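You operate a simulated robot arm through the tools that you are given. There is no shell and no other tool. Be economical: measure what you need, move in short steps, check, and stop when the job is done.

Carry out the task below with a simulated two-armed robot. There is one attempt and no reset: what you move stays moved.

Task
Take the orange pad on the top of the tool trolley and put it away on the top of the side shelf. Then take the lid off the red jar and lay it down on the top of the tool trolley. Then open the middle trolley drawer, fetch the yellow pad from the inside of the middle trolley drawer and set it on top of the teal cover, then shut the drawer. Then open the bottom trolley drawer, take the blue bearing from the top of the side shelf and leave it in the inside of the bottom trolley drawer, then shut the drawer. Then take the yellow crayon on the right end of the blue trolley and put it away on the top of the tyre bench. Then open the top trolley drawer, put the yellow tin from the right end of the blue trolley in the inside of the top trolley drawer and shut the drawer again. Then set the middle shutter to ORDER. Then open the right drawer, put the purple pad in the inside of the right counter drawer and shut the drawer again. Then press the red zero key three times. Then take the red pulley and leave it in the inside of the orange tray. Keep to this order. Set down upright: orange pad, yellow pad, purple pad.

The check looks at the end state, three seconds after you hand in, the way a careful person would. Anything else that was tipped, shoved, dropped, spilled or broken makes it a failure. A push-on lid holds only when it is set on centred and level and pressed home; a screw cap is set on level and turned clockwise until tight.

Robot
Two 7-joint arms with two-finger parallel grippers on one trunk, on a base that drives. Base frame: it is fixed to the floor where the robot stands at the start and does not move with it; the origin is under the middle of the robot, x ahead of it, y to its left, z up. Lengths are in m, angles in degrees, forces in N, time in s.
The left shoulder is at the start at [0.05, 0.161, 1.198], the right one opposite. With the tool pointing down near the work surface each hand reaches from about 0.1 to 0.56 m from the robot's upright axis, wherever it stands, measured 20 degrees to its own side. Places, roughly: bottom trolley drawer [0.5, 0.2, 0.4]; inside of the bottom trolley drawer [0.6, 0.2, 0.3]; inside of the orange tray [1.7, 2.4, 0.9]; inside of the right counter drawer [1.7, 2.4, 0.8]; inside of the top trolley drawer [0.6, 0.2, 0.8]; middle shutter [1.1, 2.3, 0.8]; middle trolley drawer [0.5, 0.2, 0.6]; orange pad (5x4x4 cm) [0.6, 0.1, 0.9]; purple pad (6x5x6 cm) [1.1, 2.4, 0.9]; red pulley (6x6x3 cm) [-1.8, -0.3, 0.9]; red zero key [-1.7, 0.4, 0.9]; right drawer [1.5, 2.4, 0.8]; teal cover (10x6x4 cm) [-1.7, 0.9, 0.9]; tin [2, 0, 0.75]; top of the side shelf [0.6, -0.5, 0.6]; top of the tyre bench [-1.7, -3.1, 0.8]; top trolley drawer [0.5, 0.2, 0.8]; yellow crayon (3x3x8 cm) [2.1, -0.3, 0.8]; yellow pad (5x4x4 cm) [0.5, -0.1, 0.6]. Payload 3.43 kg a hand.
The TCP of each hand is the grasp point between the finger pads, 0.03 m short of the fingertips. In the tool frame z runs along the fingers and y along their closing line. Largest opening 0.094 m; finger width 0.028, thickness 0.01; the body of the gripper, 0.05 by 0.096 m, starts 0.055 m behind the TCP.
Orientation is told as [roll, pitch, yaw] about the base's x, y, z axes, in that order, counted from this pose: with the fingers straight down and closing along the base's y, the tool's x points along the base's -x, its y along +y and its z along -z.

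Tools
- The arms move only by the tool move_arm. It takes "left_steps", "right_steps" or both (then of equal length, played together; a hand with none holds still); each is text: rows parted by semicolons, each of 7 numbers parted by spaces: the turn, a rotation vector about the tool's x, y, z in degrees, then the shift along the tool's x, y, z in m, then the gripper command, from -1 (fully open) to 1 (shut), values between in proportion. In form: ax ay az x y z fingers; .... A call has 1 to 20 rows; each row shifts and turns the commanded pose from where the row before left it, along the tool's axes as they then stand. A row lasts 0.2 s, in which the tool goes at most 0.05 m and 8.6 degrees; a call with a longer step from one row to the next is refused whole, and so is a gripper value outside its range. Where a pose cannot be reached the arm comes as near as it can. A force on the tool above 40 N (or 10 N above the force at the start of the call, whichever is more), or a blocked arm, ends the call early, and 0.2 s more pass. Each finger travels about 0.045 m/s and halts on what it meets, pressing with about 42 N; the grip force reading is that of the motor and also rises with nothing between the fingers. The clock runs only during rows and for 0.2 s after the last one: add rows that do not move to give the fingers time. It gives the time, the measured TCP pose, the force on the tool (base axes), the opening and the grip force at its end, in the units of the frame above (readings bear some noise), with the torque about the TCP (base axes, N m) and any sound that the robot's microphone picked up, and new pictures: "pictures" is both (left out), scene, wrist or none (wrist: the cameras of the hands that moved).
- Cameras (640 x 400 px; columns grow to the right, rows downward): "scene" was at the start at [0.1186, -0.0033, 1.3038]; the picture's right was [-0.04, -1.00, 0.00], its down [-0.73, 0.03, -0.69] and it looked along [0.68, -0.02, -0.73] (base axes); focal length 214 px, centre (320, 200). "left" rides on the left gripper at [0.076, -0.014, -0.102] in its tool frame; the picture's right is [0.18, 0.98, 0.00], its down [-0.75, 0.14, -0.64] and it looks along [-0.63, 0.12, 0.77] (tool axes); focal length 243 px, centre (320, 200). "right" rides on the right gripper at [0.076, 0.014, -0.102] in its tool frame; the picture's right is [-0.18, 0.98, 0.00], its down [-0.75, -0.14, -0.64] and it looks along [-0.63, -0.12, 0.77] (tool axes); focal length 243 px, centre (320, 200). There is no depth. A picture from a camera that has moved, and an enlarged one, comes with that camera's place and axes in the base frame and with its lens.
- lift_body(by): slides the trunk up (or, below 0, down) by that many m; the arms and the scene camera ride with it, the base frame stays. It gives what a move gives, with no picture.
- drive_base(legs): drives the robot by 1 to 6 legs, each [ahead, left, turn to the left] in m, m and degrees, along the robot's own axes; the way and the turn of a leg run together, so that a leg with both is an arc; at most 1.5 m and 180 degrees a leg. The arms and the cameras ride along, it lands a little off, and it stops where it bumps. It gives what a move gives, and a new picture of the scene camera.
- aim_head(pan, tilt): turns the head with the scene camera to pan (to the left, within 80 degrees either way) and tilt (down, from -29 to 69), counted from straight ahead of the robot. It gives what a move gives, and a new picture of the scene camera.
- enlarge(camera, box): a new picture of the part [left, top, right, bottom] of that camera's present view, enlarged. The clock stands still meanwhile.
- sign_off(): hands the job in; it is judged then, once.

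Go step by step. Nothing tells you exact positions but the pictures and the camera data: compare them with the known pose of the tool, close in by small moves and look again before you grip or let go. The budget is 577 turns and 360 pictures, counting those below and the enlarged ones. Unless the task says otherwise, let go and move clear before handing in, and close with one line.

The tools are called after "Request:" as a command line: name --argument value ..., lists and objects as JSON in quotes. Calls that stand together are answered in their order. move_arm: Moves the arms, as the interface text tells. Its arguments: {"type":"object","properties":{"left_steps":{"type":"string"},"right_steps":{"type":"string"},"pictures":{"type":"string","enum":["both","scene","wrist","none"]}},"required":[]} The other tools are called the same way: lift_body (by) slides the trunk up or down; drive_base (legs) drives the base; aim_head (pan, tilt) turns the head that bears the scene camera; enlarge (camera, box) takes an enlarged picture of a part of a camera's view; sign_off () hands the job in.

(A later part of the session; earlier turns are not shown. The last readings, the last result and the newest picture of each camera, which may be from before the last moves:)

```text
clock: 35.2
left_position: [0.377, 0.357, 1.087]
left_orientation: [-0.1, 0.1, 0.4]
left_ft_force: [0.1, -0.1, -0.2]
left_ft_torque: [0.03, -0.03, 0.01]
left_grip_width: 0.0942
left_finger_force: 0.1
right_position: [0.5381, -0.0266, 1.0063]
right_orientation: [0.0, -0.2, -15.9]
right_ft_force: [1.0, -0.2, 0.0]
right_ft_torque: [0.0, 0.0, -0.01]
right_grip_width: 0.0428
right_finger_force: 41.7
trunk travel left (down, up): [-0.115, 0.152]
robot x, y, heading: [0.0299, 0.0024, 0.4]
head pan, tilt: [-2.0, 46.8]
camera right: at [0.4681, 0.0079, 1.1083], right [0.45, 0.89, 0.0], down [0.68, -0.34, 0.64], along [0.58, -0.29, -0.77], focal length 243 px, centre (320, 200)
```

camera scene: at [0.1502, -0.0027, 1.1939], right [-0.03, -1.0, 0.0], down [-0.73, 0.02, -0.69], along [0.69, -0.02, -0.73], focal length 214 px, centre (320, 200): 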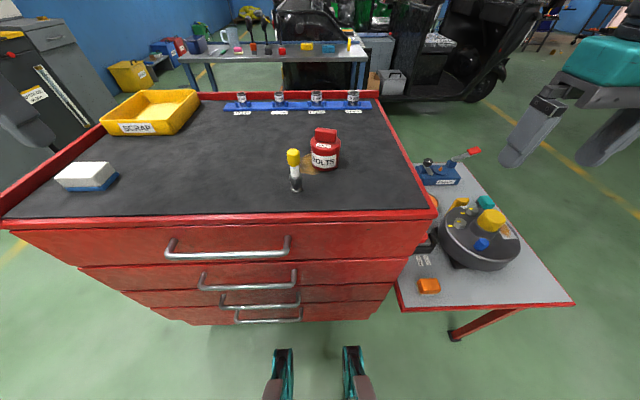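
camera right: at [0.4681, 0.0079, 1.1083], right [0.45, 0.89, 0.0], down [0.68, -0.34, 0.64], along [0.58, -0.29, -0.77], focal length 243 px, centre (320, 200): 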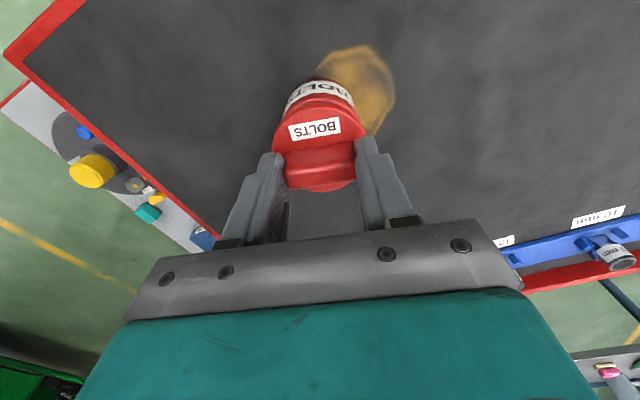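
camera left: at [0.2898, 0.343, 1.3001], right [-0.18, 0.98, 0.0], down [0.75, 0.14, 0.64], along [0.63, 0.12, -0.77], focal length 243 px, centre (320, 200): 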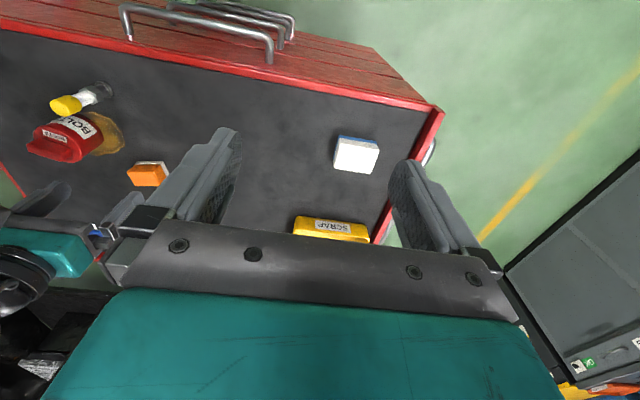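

Request:
move_arm --right_steps "0 0 0 0 0 -0.02 1; 0 0 0 0 0 -0.02 1; 0 0 0 0 0 -0.02 1; 0 0 0 0 0 0 1" --pictures "both"

```text
clock: 36.2
left_position: [0.3769, 0.3571, 1.0864]
left_orientation: [0.1, 0.1, 0.4]
left_ft_force: [-0.1, -0.6, -0.1]
left_ft_torque: [-0.05, -0.01, 0.04]
left_grip_width: 0.0939
left_finger_force: 0.0
right_position: [0.5388, -0.027, 1.0658]
right_orientation: [0.1, 0.0, -15.9]
right_ft_force: [0.2, -0.2, -1.1]
right_ft_torque: [-0.04, 0.0, 0.02]
right_grip_width: 0.0428
right_finger_force: 41.9
trunk travel left (down, up): [-0.115, 0.152]
robot x, y, heading: [0.0334, 0.0002, 0.2]
head pan, tilt: [-2.0, 46.8]
camera scene: at [0.1509, -0.0033, 1.1938], right [-0.03, -1.0, 0.0], down [-0.73, 0.02, -0.69], along [0.68, -0.02, -0.73], focal length 214 px, centre (320, 200)
camera right: at [0.4681, 0.0078, 1.1683], right [0.45, 0.89, 0.0], down [0.68, -0.34, 0.64], along [0.58, -0.29, -0.77], focal length 243 px, centre (320, 200)
```

scene: 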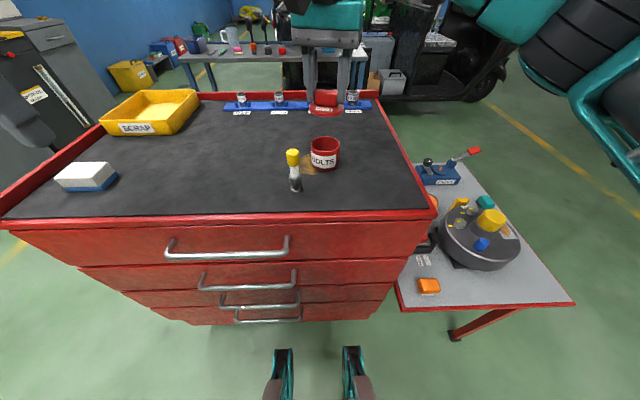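
right: 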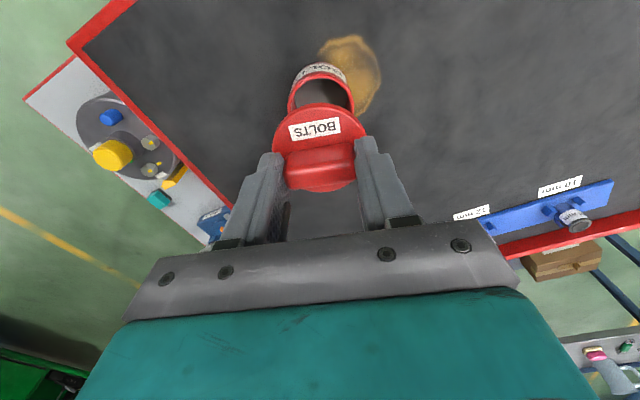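

Lid is off. I lay it down to the right of the jar at about (0.51, −0.13).

Request:
move_arm --right_steps "0 0 0 0 -0.036 0 1; 0 0 0 0 -0.036 0 1; 0 0 0 0 -0.036 0 1; 0 0 0 0 0 0.035 1; 0 0 0 0 0 0.035 1; 0 0 0 0 0 0.035 1; 0 0 0 0 0 0 1" --pictures "both"

```text
clock: 37.8
left_position: [0.3765, 0.358, 1.0877]
left_orientation: [0.0, 0.2, 0.3]
left_ft_force: [0.2, 1.5, 0.3]
left_ft_torque: [0.02, 0.02, -0.05]
left_grip_width: 0.0937
left_finger_force: 0.2
right_position: [0.509, -0.1319, 0.9591]
right_orientation: [0.2, -0.2, -15.8]
right_ft_force: [-0.4, 0.9, -0.4]
right_ft_torque: [-0.01, 0.0, 0.02]
right_grip_width: 0.0427
right_finger_force: 41.8
trunk travel left (down, up): [-0.115, 0.152]
robot x, y, heading: [0.032, 0.0008, 0.4]
head pan, tilt: [-2.0, 46.8]
camera scene: at [0.1509, -0.0033, 1.1938], right [-0.03, -1.0, 0.0], down [-0.73, 0.02, -0.69], along [0.68, -0.02, -0.73], focal length 214 px, centre (320, 200)
camera right: at [0.439, -0.0963, 1.0626], right [0.45, 0.89, 0.0], down [0.68, -0.34, 0.64], along [0.58, -0.29, -0.76], focal length 243 px, centre (320, 200)
```

scene: 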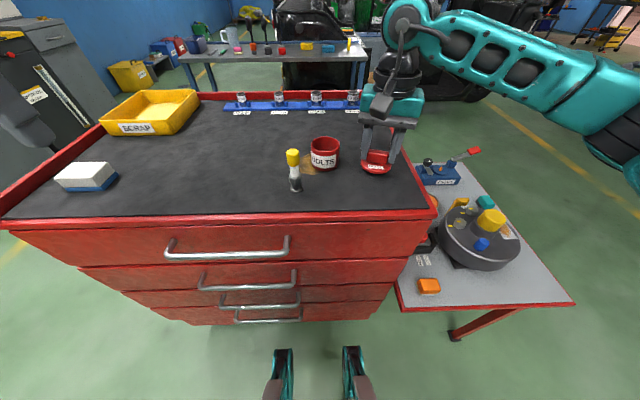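
right: 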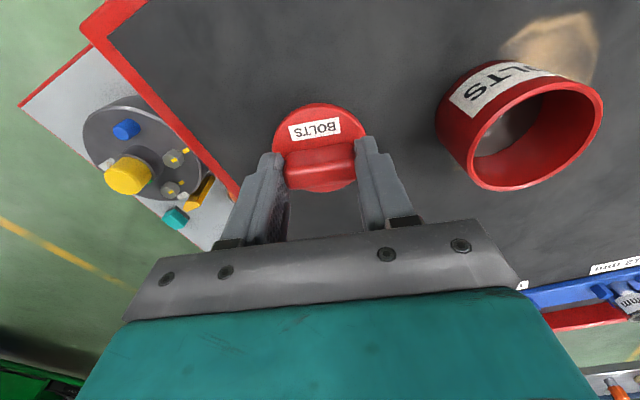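

Request:
move_arm --right_steps "0 0 0 0 0 0.004 1; 0 0 0 0 0 0.004 1; 0 0 0 0 0 0.004 1; 0 0 0 0 0 0.003 1; 0 0 0 0 0 0.003 1; 0 0 0 0 0 0.003 1; 0 0 0 0 0 0.003 1" --pictures "wrist"

```text
clock: 39.4
left_position: [0.3746, 0.3584, 1.0888]
left_orientation: [0.0, -0.1, 0.3]
left_ft_force: [0.1, 0.2, 0.2]
left_ft_torque: [0.03, -0.02, 0.04]
left_grip_width: 0.0939
left_finger_force: 0.0
right_position: [0.5094, -0.1292, 0.9422]
right_orientation: [0.4, -0.8, -15.9]
right_ft_force: [1.6, -5.8, 41.2]
right_ft_torque: [-0.39, 0.67, 0.07]
right_grip_width: 0.0427
right_finger_force: 41.9
trunk travel left (down, up): [-0.115, 0.152]
robot x, y, heading: [0.0291, 0.0021, 0.6]
head pan, tilt: [-2.0, 46.8]
camera right: at [0.4374, -0.0958, 1.0442], right [0.45, 0.89, 0.01], down [0.68, -0.35, 0.65], along [0.59, -0.29, -0.76], focal length 243 px, centre (320, 200)
```

right: 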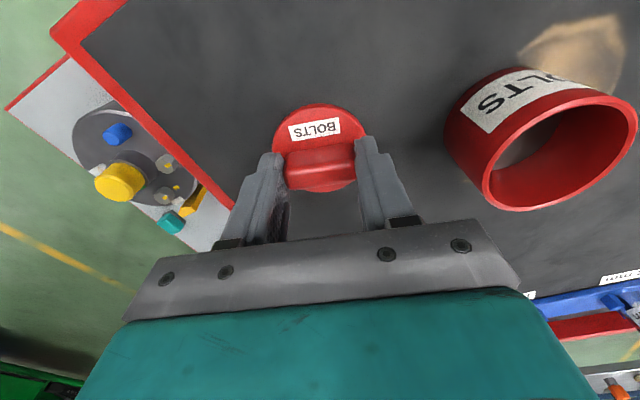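

Request:
move_arm --right_steps "0 0 0 0 0 -0.003 1; 0 0 0 0 0 0 -0.4; 0 0 0 0 0 0 -0.4; 0 0 0 0 0 0 -0.4; 0 0 0 0 0 -0.03 -0.4; 0 0 0 0 0 -0.04 -0.4; 0 0 0 0 0 -0.05 -0.4" --pictures "both"

```text
clock: 41.0
left_position: [0.3771, 0.3571, 1.0877]
left_orientation: [0.0, 0.0, 0.4]
left_ft_force: [0.4, 0.3, -0.7]
left_ft_torque: [0.01, 0.01, -0.01]
left_grip_width: 0.0939
left_finger_force: 0.0
right_position: [0.5096, -0.128, 1.0601]
right_orientation: [0.1, -0.1, -15.9]
right_ft_force: [0.0, 0.0, -0.3]
right_ft_torque: [0.03, -0.02, 0.04]
right_grip_width: 0.0657
right_finger_force: 0.1
trunk travel left (down, up): [-0.115, 0.152]
robot x, y, heading: [0.0307, 0.0027, 0.4]
head pan, tilt: [-2.0, 46.8]
camera scene: at [0.1506, -0.0031, 1.1938], right [-0.03, -1.0, 0.0], down [-0.73, 0.02, -0.69], along [0.69, -0.02, -0.73], focal length 214 px, centre (320, 200)
camera right: at [0.4392, -0.0947, 1.1623], right [0.45, 0.9, 0.0], down [0.68, -0.34, 0.64], along [0.58, -0.29, -0.77], focal length 243 px, centre (320, 200)
```

scene: 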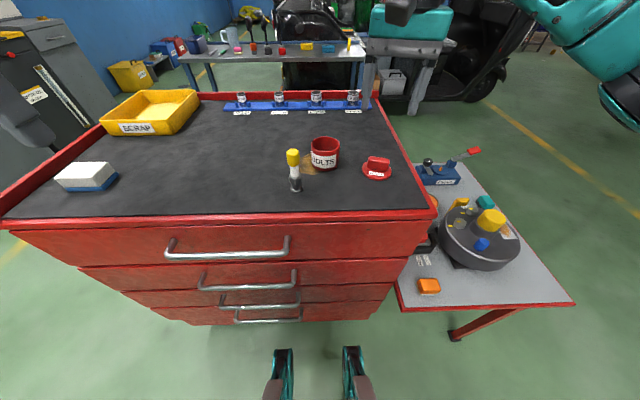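
right: 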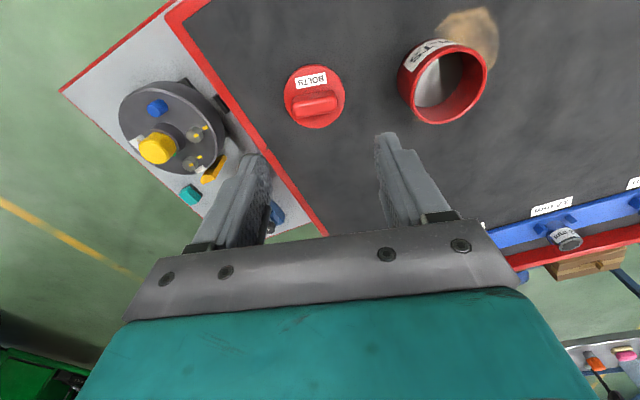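

Lid is lying on the trolley. Now the drawers: I retract the right arm and back off to view the fronts.

Request:
move_arm --right_steps "0 0 -8 0.02 0 0 -1; 0 0 -7.9 0.04 0 0 -1; 0 0 0 0.04 -0.02 0 -1; 0 0 0 0.04 -0.02 0 -1; 0 0 0 0.04 -0.02 0 -1" --pictures "none"

Request:
drive_base --legs '[[-0.4, 0, 0]]'

```text
clock: 42.2
left_position: [0.3771, 0.3572, 1.0872]
left_orientation: [0.0, 0.0, 0.4]
left_ft_force: [-0.2, 0.9, -0.6]
left_ft_torque: [-0.02, 0.01, 0.03]
left_grip_width: 0.094
left_finger_force: 0.0
right_position: [0.3294, -0.1793, 1.058]
right_orientation: [-0.1, -0.2, 0.1]
right_ft_force: [0.4, -0.6, -0.2]
right_ft_torque: [0.02, -0.01, -0.01]
right_grip_width: 0.0939
right_finger_force: 0.1
trunk travel left (down, up): [-0.115, 0.152]
robot x, y, heading: [0.0297, -0.0012, -0.2]
head pan, tilt: [-2.0, 46.8]
```

```text
clock: 44.7
left_position: [-0.0231, 0.3573, 1.0884]
left_orientation: [0.0, -0.1, 0.5]
left_ft_force: [0.1, 0.3, -0.3]
left_ft_torque: [-0.01, 0.02, 0.0]
left_grip_width: 0.0937
left_finger_force: 0.0
right_position: [-0.0676, -0.1806, 1.0572]
right_orientation: [0.1, -0.3, 0.2]
right_ft_force: [0.5, 0.0, -0.3]
right_ft_torque: [0.0, -0.02, 0.01]
right_grip_width: 0.0939
right_finger_force: 0.0
trunk travel left (down, up): [-0.115, 0.152]
robot x, y, heading: [-0.3668, -0.0032, 0.4]
head pan, tilt: [-2.0, 46.8]
camera scene: at [-0.247, -0.0053, 1.1938], right [-0.03, -1.0, 0.0], down [-0.73, 0.02, -0.69], along [0.69, -0.02, -0.73], focal length 214 px, centre (320, 200)
```

scene: 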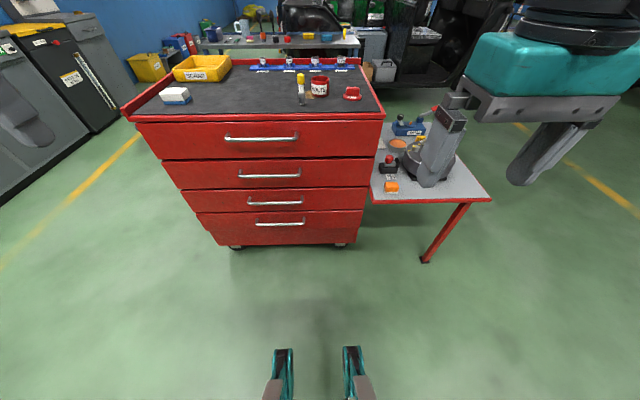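

Request:
enlarge --camera "scene" --box '[120, 100, 400, 260]'

```text
2.29 times, centred on (260, 180) of scene
camera zoom: at [-0.247, -0.0053, 1.1938], right [-0.03, -1.0, 0.0], down [-0.73, 0.02, -0.69], along [0.69, -0.02, -0.73], focal length 490 px, centre (457, 246)
```

zoom: 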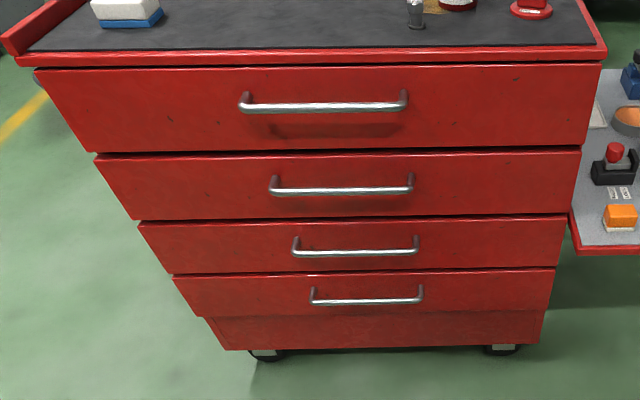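

There are four drawers, with handles at z ≈ 0.835, 0.684, 0.537 and 0.393, all at (0.359, 0.16). The pad's z of 0.6 points to the second one as "middle". I drive forward a little and turn the left hand to point forward, closing vertically.

Request:
drive_base --legs '[[0.1, 0, -0.4]]'

Request:
move_arm --left_steps "0 -8.2 0 0 0 0 -1; 0 -8.2 0 0 0 0 -1; 0 -8.2 0 0 0 0 -1; 0 -8.2 0 0 0 0 -1; 0 -8.2 0 0 0 0 -1; 0 -8.2 0 0 0 0 -1; 0 -8.2 0 0 0 0 -1; 0 -8.2 0 0 0 0 -1; 0 -8.2 0 0 0 0 -1; 0 -8.2 0 0 0 0 -1; 0 -8.0 0 0 0 0 -1; 0 0 0 0.04 0 0 -1; 0 0 0 0.04 0 0 -1; 0 0 0 0.04 0 0 -1; 0 0 0 0.04 0 0 -1" --pictures "both"

```text
clock: 45.9
left_position: [0.0811, 0.3546, 1.0878]
left_orientation: [0.0, 0.0, 0.2]
left_ft_force: [0.2, 0.1, 0.0]
left_ft_torque: [0.02, 0.04, -0.01]
left_grip_width: 0.0941
left_finger_force: 0.0
right_position: [0.0311, -0.1824, 1.0583]
right_orientation: [0.0, -0.2, -0.1]
right_ft_force: [0.6, 0.0, -0.1]
right_ft_torque: [-0.01, 0.01, -0.01]
right_grip_width: 0.0939
right_finger_force: 0.1
trunk travel left (down, up): [-0.115, 0.152]
robot x, y, heading: [-0.2636, -0.0002, -0.1]
head pan, tilt: [-2.0, 46.8]
camera scene: at [-0.1461, -0.0055, 1.1937], right [-0.03, -1.0, 0.0], down [-0.73, 0.02, -0.68], along [0.68, -0.02, -0.73], focal length 214 px, centre (320, 200)
```

scene: 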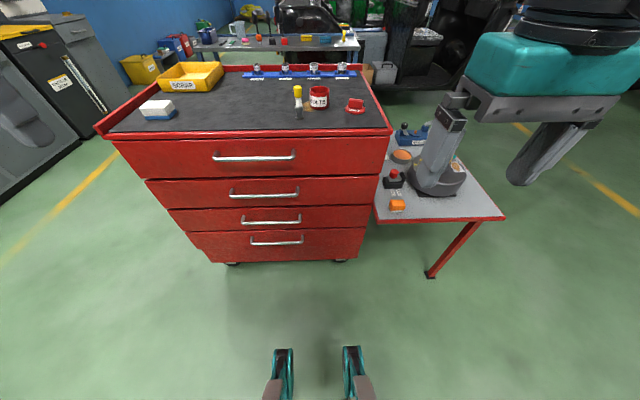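

```text
clock: 49.1
left_position: [0.1163, 0.3943, 0.947]
left_orientation: [107.7, -89.9, -107.6]
left_ft_force: [0.2, -0.7, 0.2]
left_ft_torque: [-0.01, 0.0, 0.04]
left_grip_width: 0.094
left_finger_force: 0.0
left hand out of reach, approached as far as the arm can: row 7, 8, 9, 10, 11
right_position: [0.0305, -0.1819, 1.0578]
right_orientation: [0.0, -0.2, -0.2]
right_ft_force: [0.4, -0.1, 1.1]
right_ft_torque: [0.03, -0.01, -0.06]
right_grip_width: 0.0942
right_finger_force: 0.1
trunk travel left (down, up): [-0.115, 0.152]
robot x, y, heading: [-0.2679, -0.005, -0.0]
head pan, tilt: [-2.0, 46.8]
camera scene: at [-0.1466, -0.0055, 1.1938], right [-0.03, -1.0, 0.0], down [-0.73, 0.02, -0.69], along [0.68, -0.02, -0.73], focal length 214 px, centre (320, 200)
camera left: at [0.0143, 0.381, 0.8703], right [0.0, 0.98, -0.18], down [-0.64, 0.14, 0.75], along [0.77, 0.12, 0.63], focal length 243 px, centre (320, 200)
```

scene: 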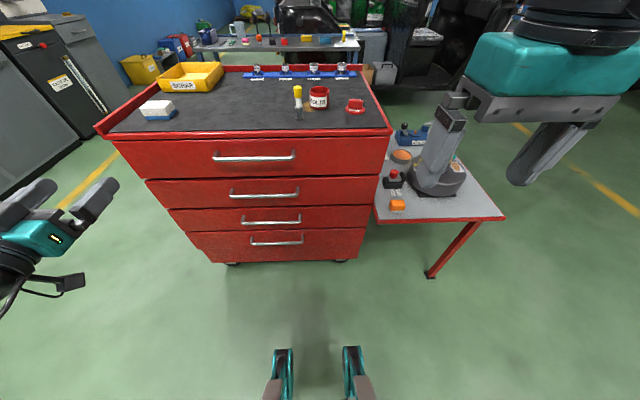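
left: 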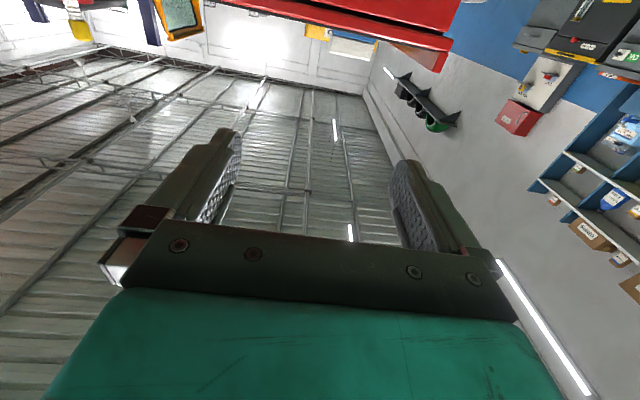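

Request:
move_arm --left_steps "0 0 8.2 0 0 0 -1; 0 0 8.2 0 0 0 -1; 0 0 8.2 0 0 0 -1; 0 0 8.2 0 0 0 -1; 0 0 8.2 0 0 0 -1; 0 0 8.2 0 0 0 -1; 0 0 8.2 0 0 0 -1; 0 0 8.2 0 0 0 -1; 0 0 8.2 0 0 0 -1; 0 0 8.2 0 0 0 -1; 0 0 8 0 0 0 -1" --pictures "wrist"

```text
clock: 51.5
left_position: [0.0984, 0.4397, 1.1822]
left_orientation: [89.5, -0.2, -89.8]
left_ft_force: [0.1, 1.0, -0.7]
left_ft_torque: [0.03, 0.0, -0.01]
left_grip_width: 0.0938
left_finger_force: 0.1
left hand out of reach, approached as far as the arm can: row 4, 5, 6, 7, 8, 9, 10, 11
right_position: [0.0327, -0.1819, 1.0579]
right_orientation: [-0.1, -0.3, -0.1]
right_ft_force: [-0.1, -0.5, -0.1]
right_ft_torque: [0.02, 0.0, -0.03]
right_grip_width: 0.0941
right_finger_force: 0.1
trunk travel left (down, up): [-0.115, 0.152]
robot x, y, heading: [-0.2645, 0.0003, 0.0]
head pan, tilt: [-2.0, 46.8]
camera left: at [-0.0049, 0.5156, 1.1684], right [0.01, 0.19, 0.98], down [-0.64, -0.76, 0.15], along [0.77, -0.63, 0.11], focal length 243 px, centre (320, 200)
```

left: 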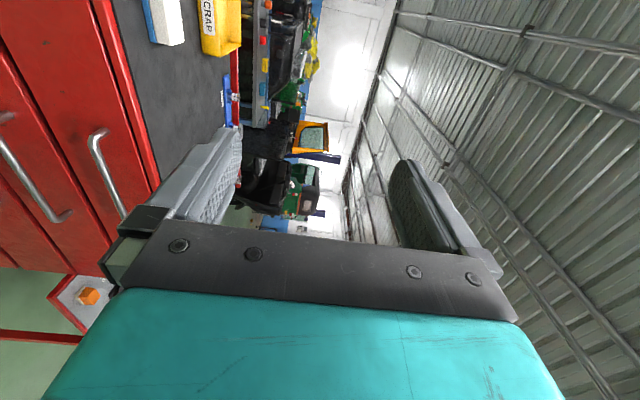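

Request:
move_arm --left_steps "0 0 0 -0.025 -0.03 0 -1; 0 0 0 -0.025 -0.03 0 -1; 0 0 0 -0.025 -0.03 0 -1; 0 0 0 -0.025 -0.03 0 -1; 0 0 0 -0.025 -0.03 0 -1; 0 0 0 -0.025 -0.03 0 -1; 0 0 0 -0.025 -0.03 0 -1; 0 0 0 -0.025 -0.03 0 -1" --pictures "both"

```text
clock: 53.3
left_position: [0.1088, 0.3834, 1.1658]
left_orientation: [89.7, -0.1, -89.8]
left_ft_force: [0.5, 0.1, 0.1]
left_ft_torque: [0.0, 0.0, 0.0]
left_grip_width: 0.0943
left_finger_force: 0.0
left hand out of reach, approached as far as the arm can: row 1, 2, 3, 4, 5, 6, 7, 8
right_position: [0.031, -0.1815, 1.0579]
right_orientation: [0.0, -0.1, -0.1]
right_ft_force: [-0.4, -0.1, -0.2]
right_ft_torque: [-0.02, 0.01, -0.02]
right_grip_width: 0.0942
right_finger_force: 0.2
trunk travel left (down, up): [-0.115, 0.152]
robot x, y, heading: [-0.2643, -0.006, -0.1]
head pan, tilt: [-2.0, 46.8]
camera scene: at [-0.1466, -0.0055, 1.1938], right [-0.03, -1.0, 0.0], down [-0.73, 0.02, -0.69], along [0.68, -0.02, -0.73], focal length 214 px, centre (320, 200)
camera left: at [0.0064, 0.4596, 1.1528], right [0.0, 0.19, 0.98], down [-0.64, -0.76, 0.15], along [0.77, -0.63, 0.12], focal length 243 px, centre (320, 200)
```

scene: 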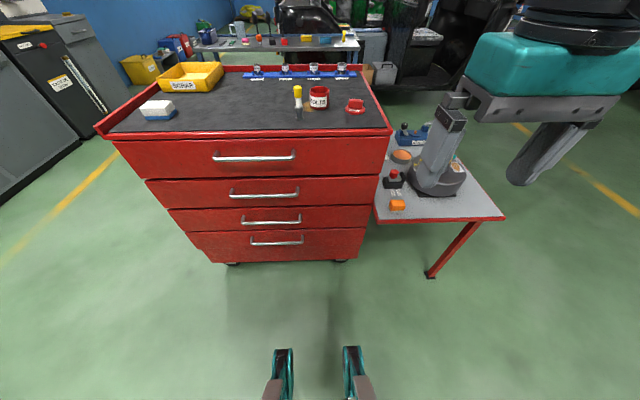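
left: 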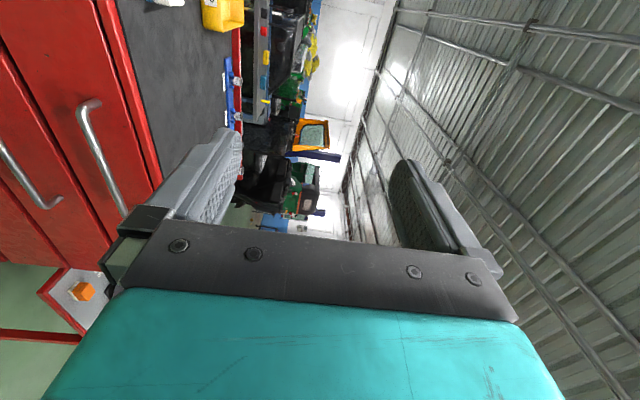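

That roll branch is near a joint limit; I roll the other way (180°).

Request:
move_arm --left_steps "0 0 -8.5 0 0 0 -1; 0 0 -8.5 0 0 0 -1; 0 0 -8.5 0 0 0 -1; 0 0 -8.5 0 0 0 -1; 0 0 -8.5 0 0 0 -1; 0 0 -8.5 0 0 0 -1; 0 0 -8.5 0 0 0 -1; 0 0 -8.5 0 0 0 -1; 0 0 -8.5 0 0 0 -1; 0 0 -8.5 0 0 0 -1; 0 0 -8.5 0 0 0 -1; 0 0 -8.5 0 0 0 -1; 0 0 -8.5 0 0 0 -1; 0 0 -8.5 0 0 0 -1; 0 0 -8.5 0 0 0 -1; 0 0 -8.5 0 0 0 -1; 0 0 -8.5 0 0 0 -1; 0 0 -8.5 0 0 0 -1; 0 0 -8.5 0 0 0 -1; 0 0 -8.5 0 0 0 -1" --pictures "none"

Request:
move_arm --left_steps "0 0 -5 0 0 0 -1; 0 0 -5 0 0 0 -1; 0 0 0 0 0 0 -1" --pictures "both"

```text
clock: 57.5
left_position: [0.1098, 0.3845, 1.1673]
left_orientation: [-90.0, -9.9, 90.0]
left_ft_force: [-0.6, 0.3, -0.1]
left_ft_torque: [0.01, 0.01, 0.01]
left_grip_width: 0.0938
left_finger_force: 0.1
right_position: [0.0321, -0.1815, 1.0576]
right_orientation: [0.0, -0.2, -0.2]
right_ft_force: [-0.3, 0.0, -0.1]
right_ft_torque: [-0.01, 0.0, -0.02]
right_grip_width: 0.0941
right_finger_force: 0.0
trunk travel left (down, up): [-0.115, 0.152]
robot x, y, heading: [-0.2641, -0.0027, 0.3]
head pan, tilt: [-2.0, 46.8]
```

```text
clock: 58.3
left_position: [0.1091, 0.3839, 1.1664]
left_orientation: [-89.9, 0.0, 90.2]
left_ft_force: [0.4, -0.3, 0.3]
left_ft_torque: [0.0, 0.03, -0.03]
left_grip_width: 0.0942
left_finger_force: 0.1
right_position: [0.032, -0.1824, 1.0579]
right_orientation: [-0.1, -0.2, -0.1]
right_ft_force: [-0.5, 0.2, -0.1]
right_ft_torque: [0.02, -0.01, 0.01]
right_grip_width: 0.0941
right_finger_force: 0.0
trunk travel left (down, up): [-0.115, 0.152]
robot x, y, heading: [-0.2669, -0.0049, 0.4]
head pan, tilt: [-2.0, 46.8]
camera scene: at [-0.1466, -0.0055, 1.1938], right [-0.03, -1.0, 0.0], down [-0.73, 0.02, -0.69], along [0.68, -0.02, -0.73], focal length 214 px, centre (320, 200)
camera left: at [0.007, 0.3076, 1.1813], right [0.0, -0.19, -0.98], down [-0.64, 0.75, -0.14], along [0.76, 0.63, -0.12], focal length 243 px, centre (320, 200)
```

scene: 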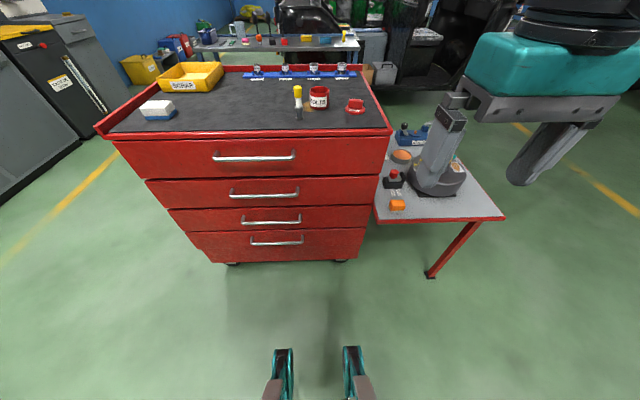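
left: 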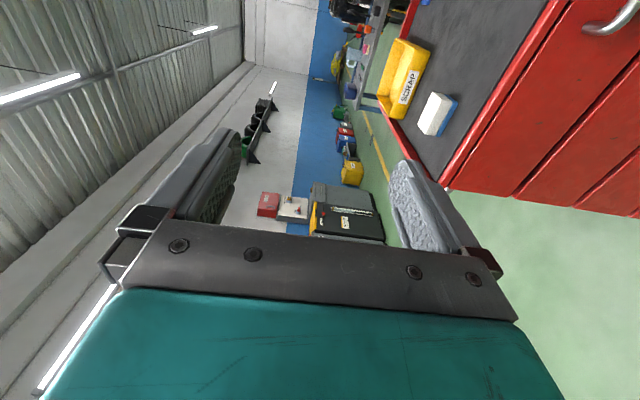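

That works. Now to the pre-grasp in front of the second handle.

Request:
move_arm --left_steps "0 0 0 0.0187 0.04 0.0117 -1; 0 0 0 0.0187 0.04 0.0117 -1; 0 0 0 0.0187 0.04 0.0117 -1; 0 0 0 0.0187 0.04 0.0117 -1; 0 0 0 0.0187 0.04 0.0117 -1; 0 0 0 0.0187 0.04 0.0117 -1; 0 0 0 0.0187 0.04 0.0117 -1; 0 0 0 0.0187 0.04 0.0117 -1; 0 0 0 0.0187 0.04 0.0117 -1; 0 0 0 0.0187 0.04 0.0117 -1; 0 0 0 0.0187 0.04 0.0117 -1; 0 0 0 0.0187 0.042 0.0117 -1; 0 0 0 0 0 0 -1" --pictures "both"

```text
clock: 61.1
left_position: [0.091, 0.4046, 0.9113]
left_orientation: [-89.8, 0.0, 89.9]
left_ft_force: [0.3, 0.0, 0.3]
left_ft_torque: [0.01, 0.0, 0.01]
left_grip_width: 0.0942
left_finger_force: 0.1
left hand out of reach, approached as far as the arm can: row 1, 2, 3, 4, 5, 6, 7, 8, 9, 10, 11, 12
right_position: [0.0322, -0.1826, 1.0573]
right_orientation: [0.0, -0.2, -0.1]
right_ft_force: [-0.3, 0.0, 0.2]
right_ft_torque: [0.04, 0.01, 0.01]
right_grip_width: 0.0937
right_finger_force: 0.1
trunk travel left (down, up): [-0.115, 0.152]
robot x, y, heading: [-0.2674, -0.0032, 0.4]
head pan, tilt: [-2.0, 46.8]
camera scene: at [-0.1466, -0.0055, 1.1938], right [-0.03, -1.0, 0.0], down [-0.73, 0.02, -0.69], along [0.68, -0.02, -0.73], focal length 214 px, centre (320, 200)
camera left: at [-0.0111, 0.3291, 0.9254], right [0.0, -0.18, -0.98], down [-0.64, 0.75, -0.14], along [0.77, 0.63, -0.12], focal length 243 px, centre (320, 200)
```

scene: 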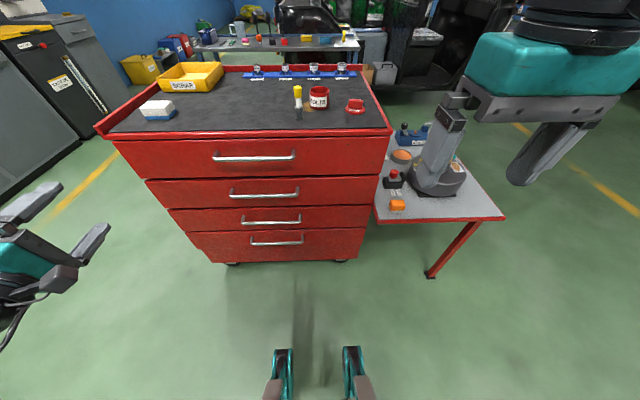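
left: 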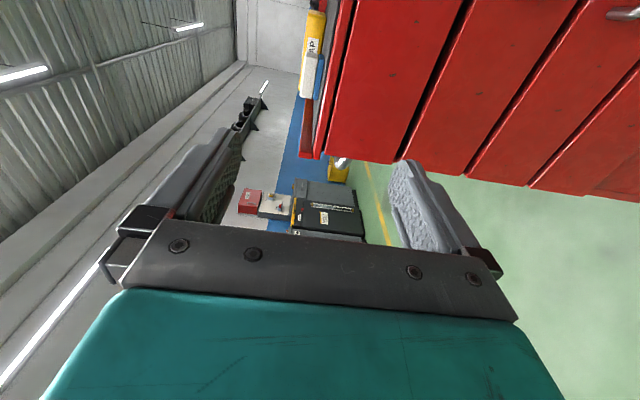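

Stuck on a joint limit with the hand fully horizontal. I'll try the hand tilted 45° down-forward, which also suits the bar.

Request:
move_arm --left_steps "-7.5 0 0 0 0 0 -1; -7.5 0 0 0 0 0 -1; -7.5 0 0 0 0 0 -1; -7.5 0 0 0 0 0 -1; -7.5 0 0 0 0 0 -1; -7.5 0 0 0 0 0 -1; 0 0 0 0.024 0 0.01 -1; 0 0 0 0.024 0 0.01 -1; 0 0 0 0.024 0 0.01 -1; 0 0 0 0.024 0 0.01 -1; 0 0 0 0.024 0 0.01 -1; 0 0 0 0.024 0 0.01 -1; 0 0 0 0.024 0 0.01 -1; 0 0 0 0.024 0 0.01 -1; 0 0 0 0.024 0 0.01 -1; 0 0 0 0.024 0 0.01 -1; 0 0 0 0 0 0 -1" --pictures "scene"

```text
clock: 64.7
left_position: [0.1616, 0.1643, 0.8406]
left_orientation: [-44.8, 0.0, 90.2]
left_ft_force: [-0.8, -0.5, -0.9]
left_ft_torque: [-0.01, 0.01, 0.03]
left_grip_width: 0.0939
left_finger_force: 0.0
right_position: [0.0324, -0.1812, 1.0578]
right_orientation: [0.0, -0.2, -0.1]
right_ft_force: [-0.4, -0.3, 0.4]
right_ft_torque: [-0.01, 0.02, -0.03]
right_grip_width: 0.0944
right_finger_force: 0.1
trunk travel left (down, up): [-0.115, 0.152]
robot x, y, heading: [-0.268, -0.0012, -0.1]
head pan, tilt: [-2.0, 46.8]
camera scene: at [-0.1466, -0.0055, 1.1938], right [-0.03, -1.0, 0.0], down [-0.73, 0.02, -0.69], along [0.68, -0.02, -0.73], focal length 214 px, centre (320, 200)
```

scene: 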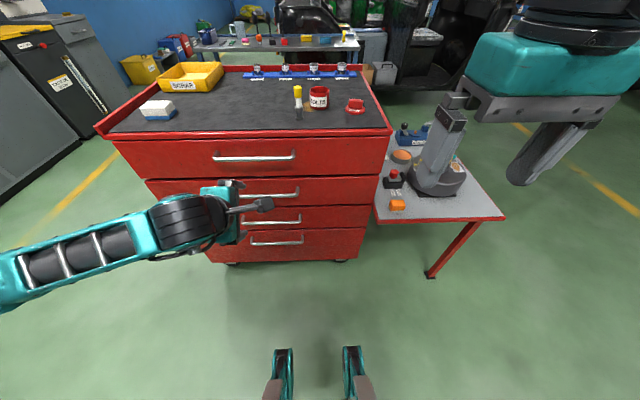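

Request:
move_arm --left_steps "0 0 0 0.001 -0.005 0.03 0.2; 0 0 0 0.001 -0.005 0.03 0.2; 0 0 0 0.001 -0.005 0.03 0.2; 5 0 0 0 0 0 0.2; 5 0 0 0 0 0 0.2; 5 0 0 0 0 0 0.2; 5 0 0 0 0 0 0.2; 0 0 0 0 0 0 0.2" --pictures "both"

```text
clock: 66.5
left_position: [0.2306, 0.1302, 0.7861]
left_orientation: [-47.6, 2.1, 88.0]
left_ft_force: [-0.6, -0.1, -0.8]
left_ft_torque: [0.02, 0.0, -0.03]
left_grip_width: 0.0376
left_finger_force: 0.0
left hand out of reach, approached as far as the arm can: row 4, 5, 6, 7
right_position: [0.0312, -0.1806, 1.0583]
right_orientation: [0.0, -0.3, -0.1]
right_ft_force: [0.2, 0.6, 0.3]
right_ft_torque: [-0.01, -0.02, 0.04]
right_grip_width: 0.0941
right_finger_force: 0.1
trunk travel left (down, up): [-0.115, 0.152]
robot x, y, heading: [-0.2646, -0.001, 0.3]
head pan, tilt: [-2.0, 46.8]
camera scene: at [-0.1466, -0.0055, 1.1938], right [-0.03, -1.0, 0.0], down [-0.73, 0.02, -0.69], along [0.68, -0.02, -0.73], focal length 214 px, centre (320, 200)
camera left: at [0.1627, 0.0593, 0.8688], right [-0.67, -0.19, -0.72], down [-0.54, 0.78, 0.3], along [0.51, 0.59, -0.63], focal length 243 px, centre (320, 200)
```

scene: 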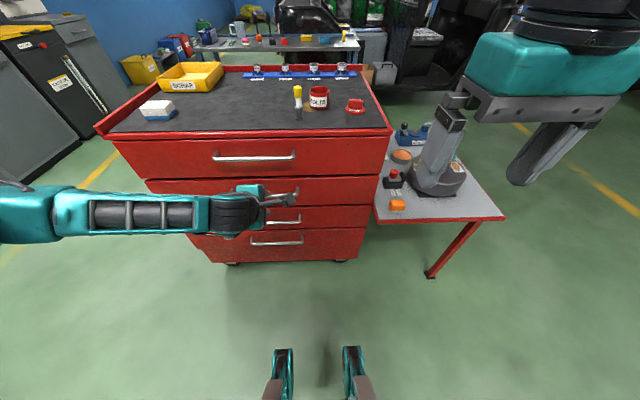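
left: 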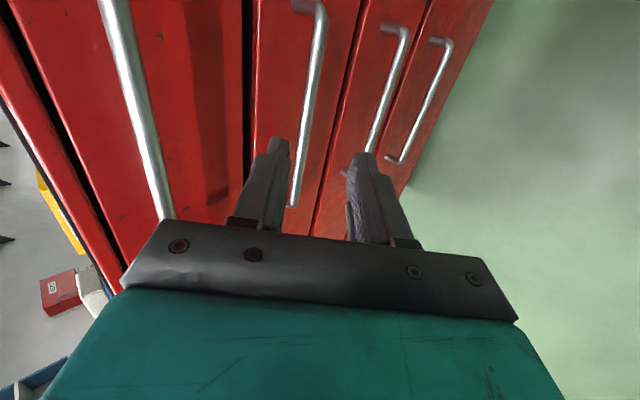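

The bar estimate matches (0.359, ·, 0.683). I approach along the tool axis and check.

Request:
move_arm --left_steps "0 0 0 -0.005 -0.0038 0.037 0.2; 0 0 0 -0.005 -0.0038 0.037 0.2; 0 0 0 -0.005 -0.0038 0.037 0.2; 0 0 0 0 0 0 0.2" --pictures "both"

```text
clock: 67.5
left_position: [0.3216, 0.1387, 0.7197]
left_orientation: [-47.6, 1.9, 88.0]
left_ft_force: [-0.9, 0.6, 0.4]
left_ft_torque: [0.0, 0.02, -0.02]
left_grip_width: 0.0378
left_finger_force: 0.1
right_position: [0.0322, -0.1824, 1.059]
right_orientation: [0.0, -0.2, -0.1]
right_ft_force: [-0.1, -1.0, -0.5]
right_ft_torque: [0.02, -0.01, -0.04]
right_grip_width: 0.0938
right_finger_force: 0.0
trunk travel left (down, up): [-0.115, 0.152]
robot x, y, heading: [-0.2647, -0.0044, -0.1]
head pan, tilt: [-2.0, 46.8]
camera scene: at [-0.1466, -0.0055, 1.1938], right [-0.03, -1.0, 0.0], down [-0.73, 0.02, -0.69], along [0.68, -0.02, -0.73], focal length 214 px, centre (320, 200)
camera left: at [0.2526, 0.0685, 0.8014], right [-0.67, -0.19, -0.72], down [-0.54, 0.78, 0.3], along [0.51, 0.59, -0.63], focal length 243 px, centre (320, 200)
```

scene: 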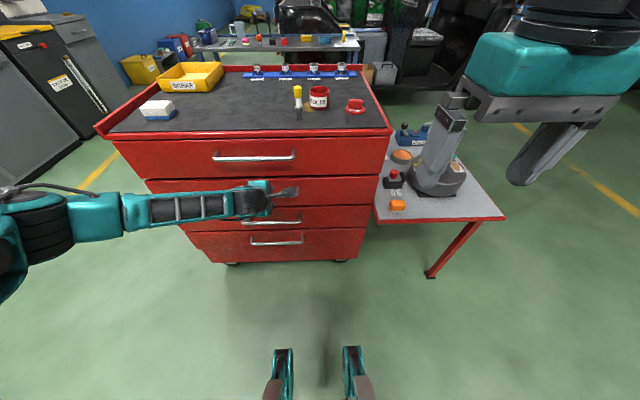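
left: 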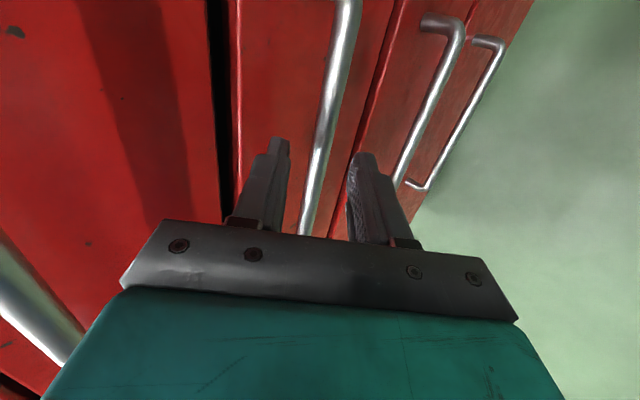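

Request:
move_arm --left_steps "0 0 0 0 0 0.015 0.2; 0 0 0 0 0 0.013 0.2; 0 0 0 0 0 0 0.6; 0 0 0 0 0 0 1; 0 0 0 0 0 0 1; 0 0 0 0 0 0 1" --pictures "wrist"

```text
clock: 68.9
left_position: [0.3418, 0.1391, 0.7009]
left_orientation: [-47.6, 2.1, 88.0]
left_ft_force: [0.4, 0.3, 0.4]
left_ft_torque: [-0.15, -0.02, 0.18]
left_grip_width: 0.0136
left_finger_force: 45.1
right_position: [0.0314, -0.1828, 1.057]
right_orientation: [0.0, -0.1, -0.1]
right_ft_force: [-0.2, 0.0, 0.5]
right_ft_torque: [-0.04, 0.01, 0.01]
right_grip_width: 0.0941
right_finger_force: 0.1
trunk travel left (down, up): [-0.115, 0.152]
robot x, y, heading: [-0.2681, -0.0063, 0.2]
head pan, tilt: [-2.0, 46.8]
camera left: at [0.2732, 0.0676, 0.7826], right [-0.67, -0.19, -0.72], down [-0.54, 0.78, 0.3], along [0.51, 0.59, -0.63], focal length 243 px, centre (320, 200)
```

left: 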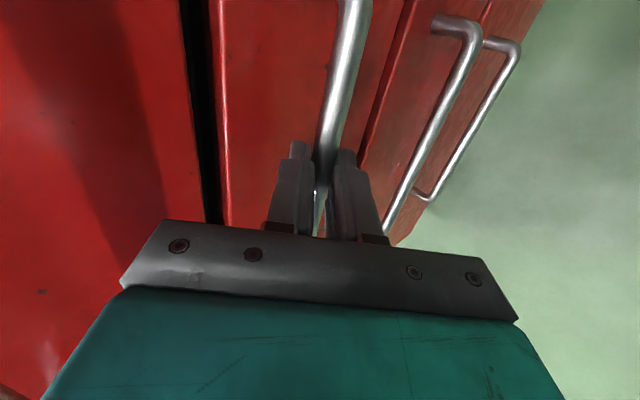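

Handle gripped. Pull straight back.

Request:
move_arm --left_steps "0 0 0 0 0.0135 -0.0148 1; 0 0 0 0 0.0202 -0.0221 1; 0 0 0 0 0.0202 -0.0221 1; 0 0 0 0 0.0202 -0.0221 1; 0 0 0 0 0.0202 -0.0221 1; 0 0 0 0 0 0 1" --pictures "both"

```text
clock: 69.3
left_position: [0.3206, 0.1338, 0.7017]
left_orientation: [-47.3, 3.3, 89.2]
left_ft_force: [-0.4, 0.6, -4.0]
left_ft_torque: [0.94, 0.01, -1.15]
left_grip_width: 0.0141
left_finger_force: 44.9
left hand out of reach, approached as far as the arm can: row 2
right_position: [0.0328, -0.1824, 1.0582]
right_orientation: [0.0, -0.2, -0.1]
right_ft_force: [-0.5, 0.6, 0.8]
right_ft_torque: [0.02, -0.02, -0.02]
right_grip_width: 0.0938
right_finger_force: 0.0
trunk travel left (down, up): [-0.115, 0.152]
robot x, y, heading: [-0.2655, -0.0015, 0.4]
head pan, tilt: [-2.0, 46.8]
stopped in row 2 (left hand): the force on the tool passed its limit (the readings are from after the stop); the commanded pose is now the measured one
camera scene: at [-0.1467, -0.0058, 1.1937], right [-0.03, -1.0, 0.0], down [-0.73, 0.02, -0.69], along [0.68, -0.02, -0.73], focal length 214 px, centre (320, 200)
camera left: at [0.2532, 0.0643, 0.7854], right [-0.67, -0.21, -0.71], down [-0.56, 0.78, 0.29], along [0.49, 0.59, -0.64], focal length 243 px, centre (320, 200)
```

scene: 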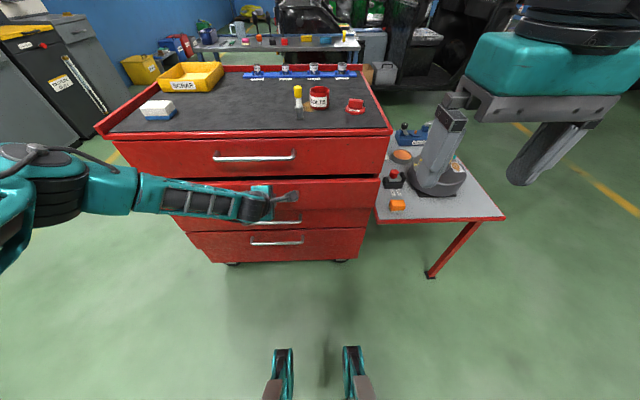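
left: 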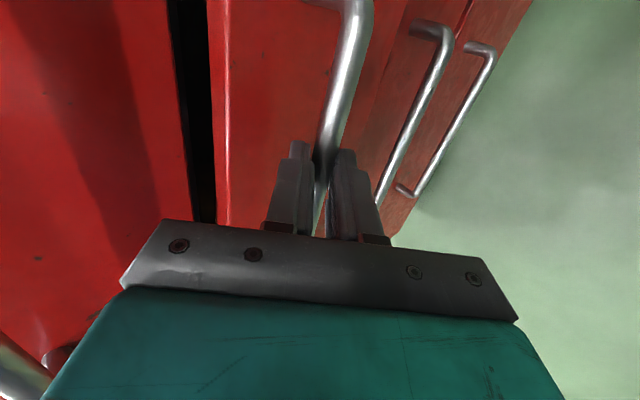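

The drawer opens, but the arm can't retract further in this pose; I'll pull by driving the base back.

Request:
drive_base --legs '[[-0.1, 0, 0]]'

```text
clock: 70.5
left_position: [0.2217, 0.1345, 0.7006]
left_orientation: [-47.5, 3.5, 89.4]
left_ft_force: [-0.8, 1.8, -8.2]
left_ft_torque: [0.89, 0.1, -0.89]
left_grip_width: 0.0145
left_finger_force: 45.0
right_position: [-0.0663, -0.1815, 1.0586]
right_orientation: [0.0, -0.1, -0.2]
right_ft_force: [-1.2, -0.4, 0.3]
right_ft_torque: [0.01, 0.0, 0.03]
right_grip_width: 0.0943
right_finger_force: 0.1
trunk travel left (down, up): [-0.115, 0.152]
robot x, y, heading: [-0.3657, -0.0021, 0.1]
head pan, tilt: [-2.0, 46.8]
camera scene: at [-0.2452, -0.0056, 1.1936], right [-0.03, -1.0, 0.0], down [-0.73, 0.02, -0.68], along [0.68, -0.02, -0.73], focal length 214 px, centre (320, 200)
```

scene: 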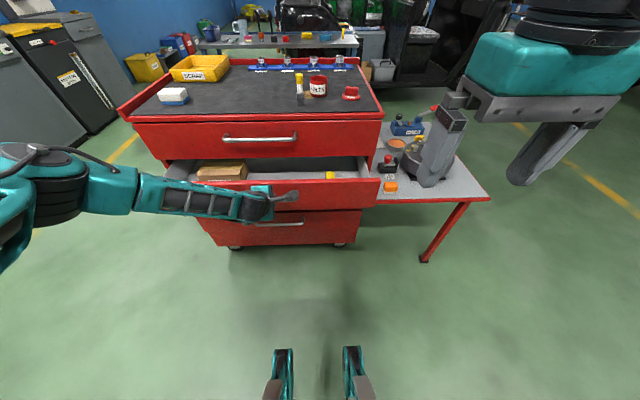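

The yellow pad is in this drawer, so it is the right one. I open it further.

Request:
drive_base --legs '[[-0.15, 0, 0]]'

```text
clock: 71.8
left_position: [0.0734, 0.1344, 0.701]
left_orientation: [-47.4, 3.5, 89.4]
left_ft_force: [0.0, 1.4, -4.9]
left_ft_torque: [0.85, 0.05, -0.97]
left_grip_width: 0.0143
left_finger_force: 44.5
right_position: [-0.2139, -0.1827, 1.0582]
right_orientation: [0.0, -0.1, -0.2]
right_ft_force: [0.3, 0.6, 0.4]
right_ft_torque: [0.02, 0.04, 0.01]
right_grip_width: 0.0939
right_finger_force: 0.2
trunk travel left (down, up): [-0.115, 0.152]
robot x, y, heading: [-0.5128, -0.0029, 0.4]
head pan, tilt: [-2.0, 46.8]
camera scene: at [-0.3934, -0.0061, 1.1937], right [-0.03, -1.0, 0.0], down [-0.73, 0.02, -0.68], along [0.68, -0.02, -0.73], focal length 214 px, centre (320, 200)
```

scene: 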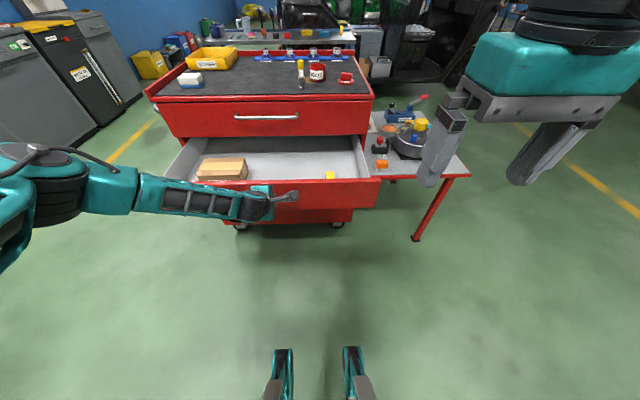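

Released next: open and back out along the approach path.

Request:
move_arm --left_steps "0 0 0 0 0 0 0.2; 0 0 0 0 0 0 0.2; 0 0 0 0 0 0 0.2; 0 0 0 0 0 -0.03 0.2; 0 0 0 0 0 -0.04 0.2; 0 0 0 0 0 -0.04 0.2; 0 0 0 -0.03 0 -0.03 0.2; 0 0 0 -0.03 0 -0.03 0.2; 0 0 0 -0.03 0 -0.03 0.2; 0 0 0 -0.03 0 -0.03 0.2; 0 0 0 -0.04 0 -0.02 -1; 0 0 0 -0.04 0 -0.02 -1" --pictures "scene"

```text
clock: 74.5
left_position: [-0.1237, 0.3466, 0.873]
left_orientation: [-47.5, 3.4, 89.3]
left_ft_force: [-0.3, -1.2, 0.1]
left_ft_torque: [0.0, -0.01, -0.01]
left_grip_width: 0.0903
left_finger_force: 0.1
right_position: [-0.2154, -0.1825, 1.0585]
right_orientation: [0.0, -0.2, -0.1]
right_ft_force: [0.2, 0.4, 0.6]
right_ft_torque: [0.02, 0.02, 0.01]
right_grip_width: 0.094
right_finger_force: 0.0
trunk travel left (down, up): [-0.115, 0.152]
robot x, y, heading: [-0.5158, -0.0006, 0.2]
head pan, tilt: [-2.0, 46.8]
camera scene: at [-0.3939, -0.0062, 1.1938], right [-0.03, -1.0, 0.0], down [-0.73, 0.02, -0.69], along [0.69, -0.02, -0.73], focal length 214 px, centre (320, 200)
```

scene: 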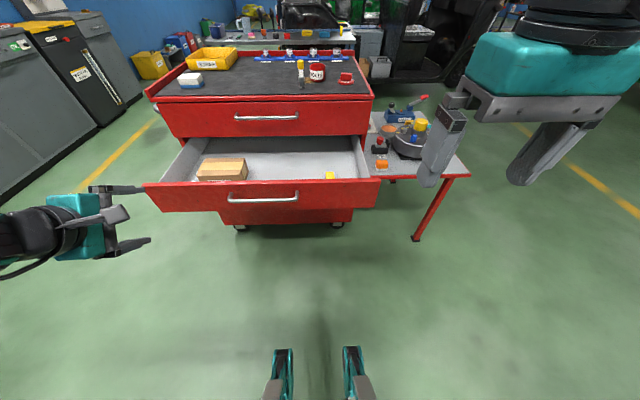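

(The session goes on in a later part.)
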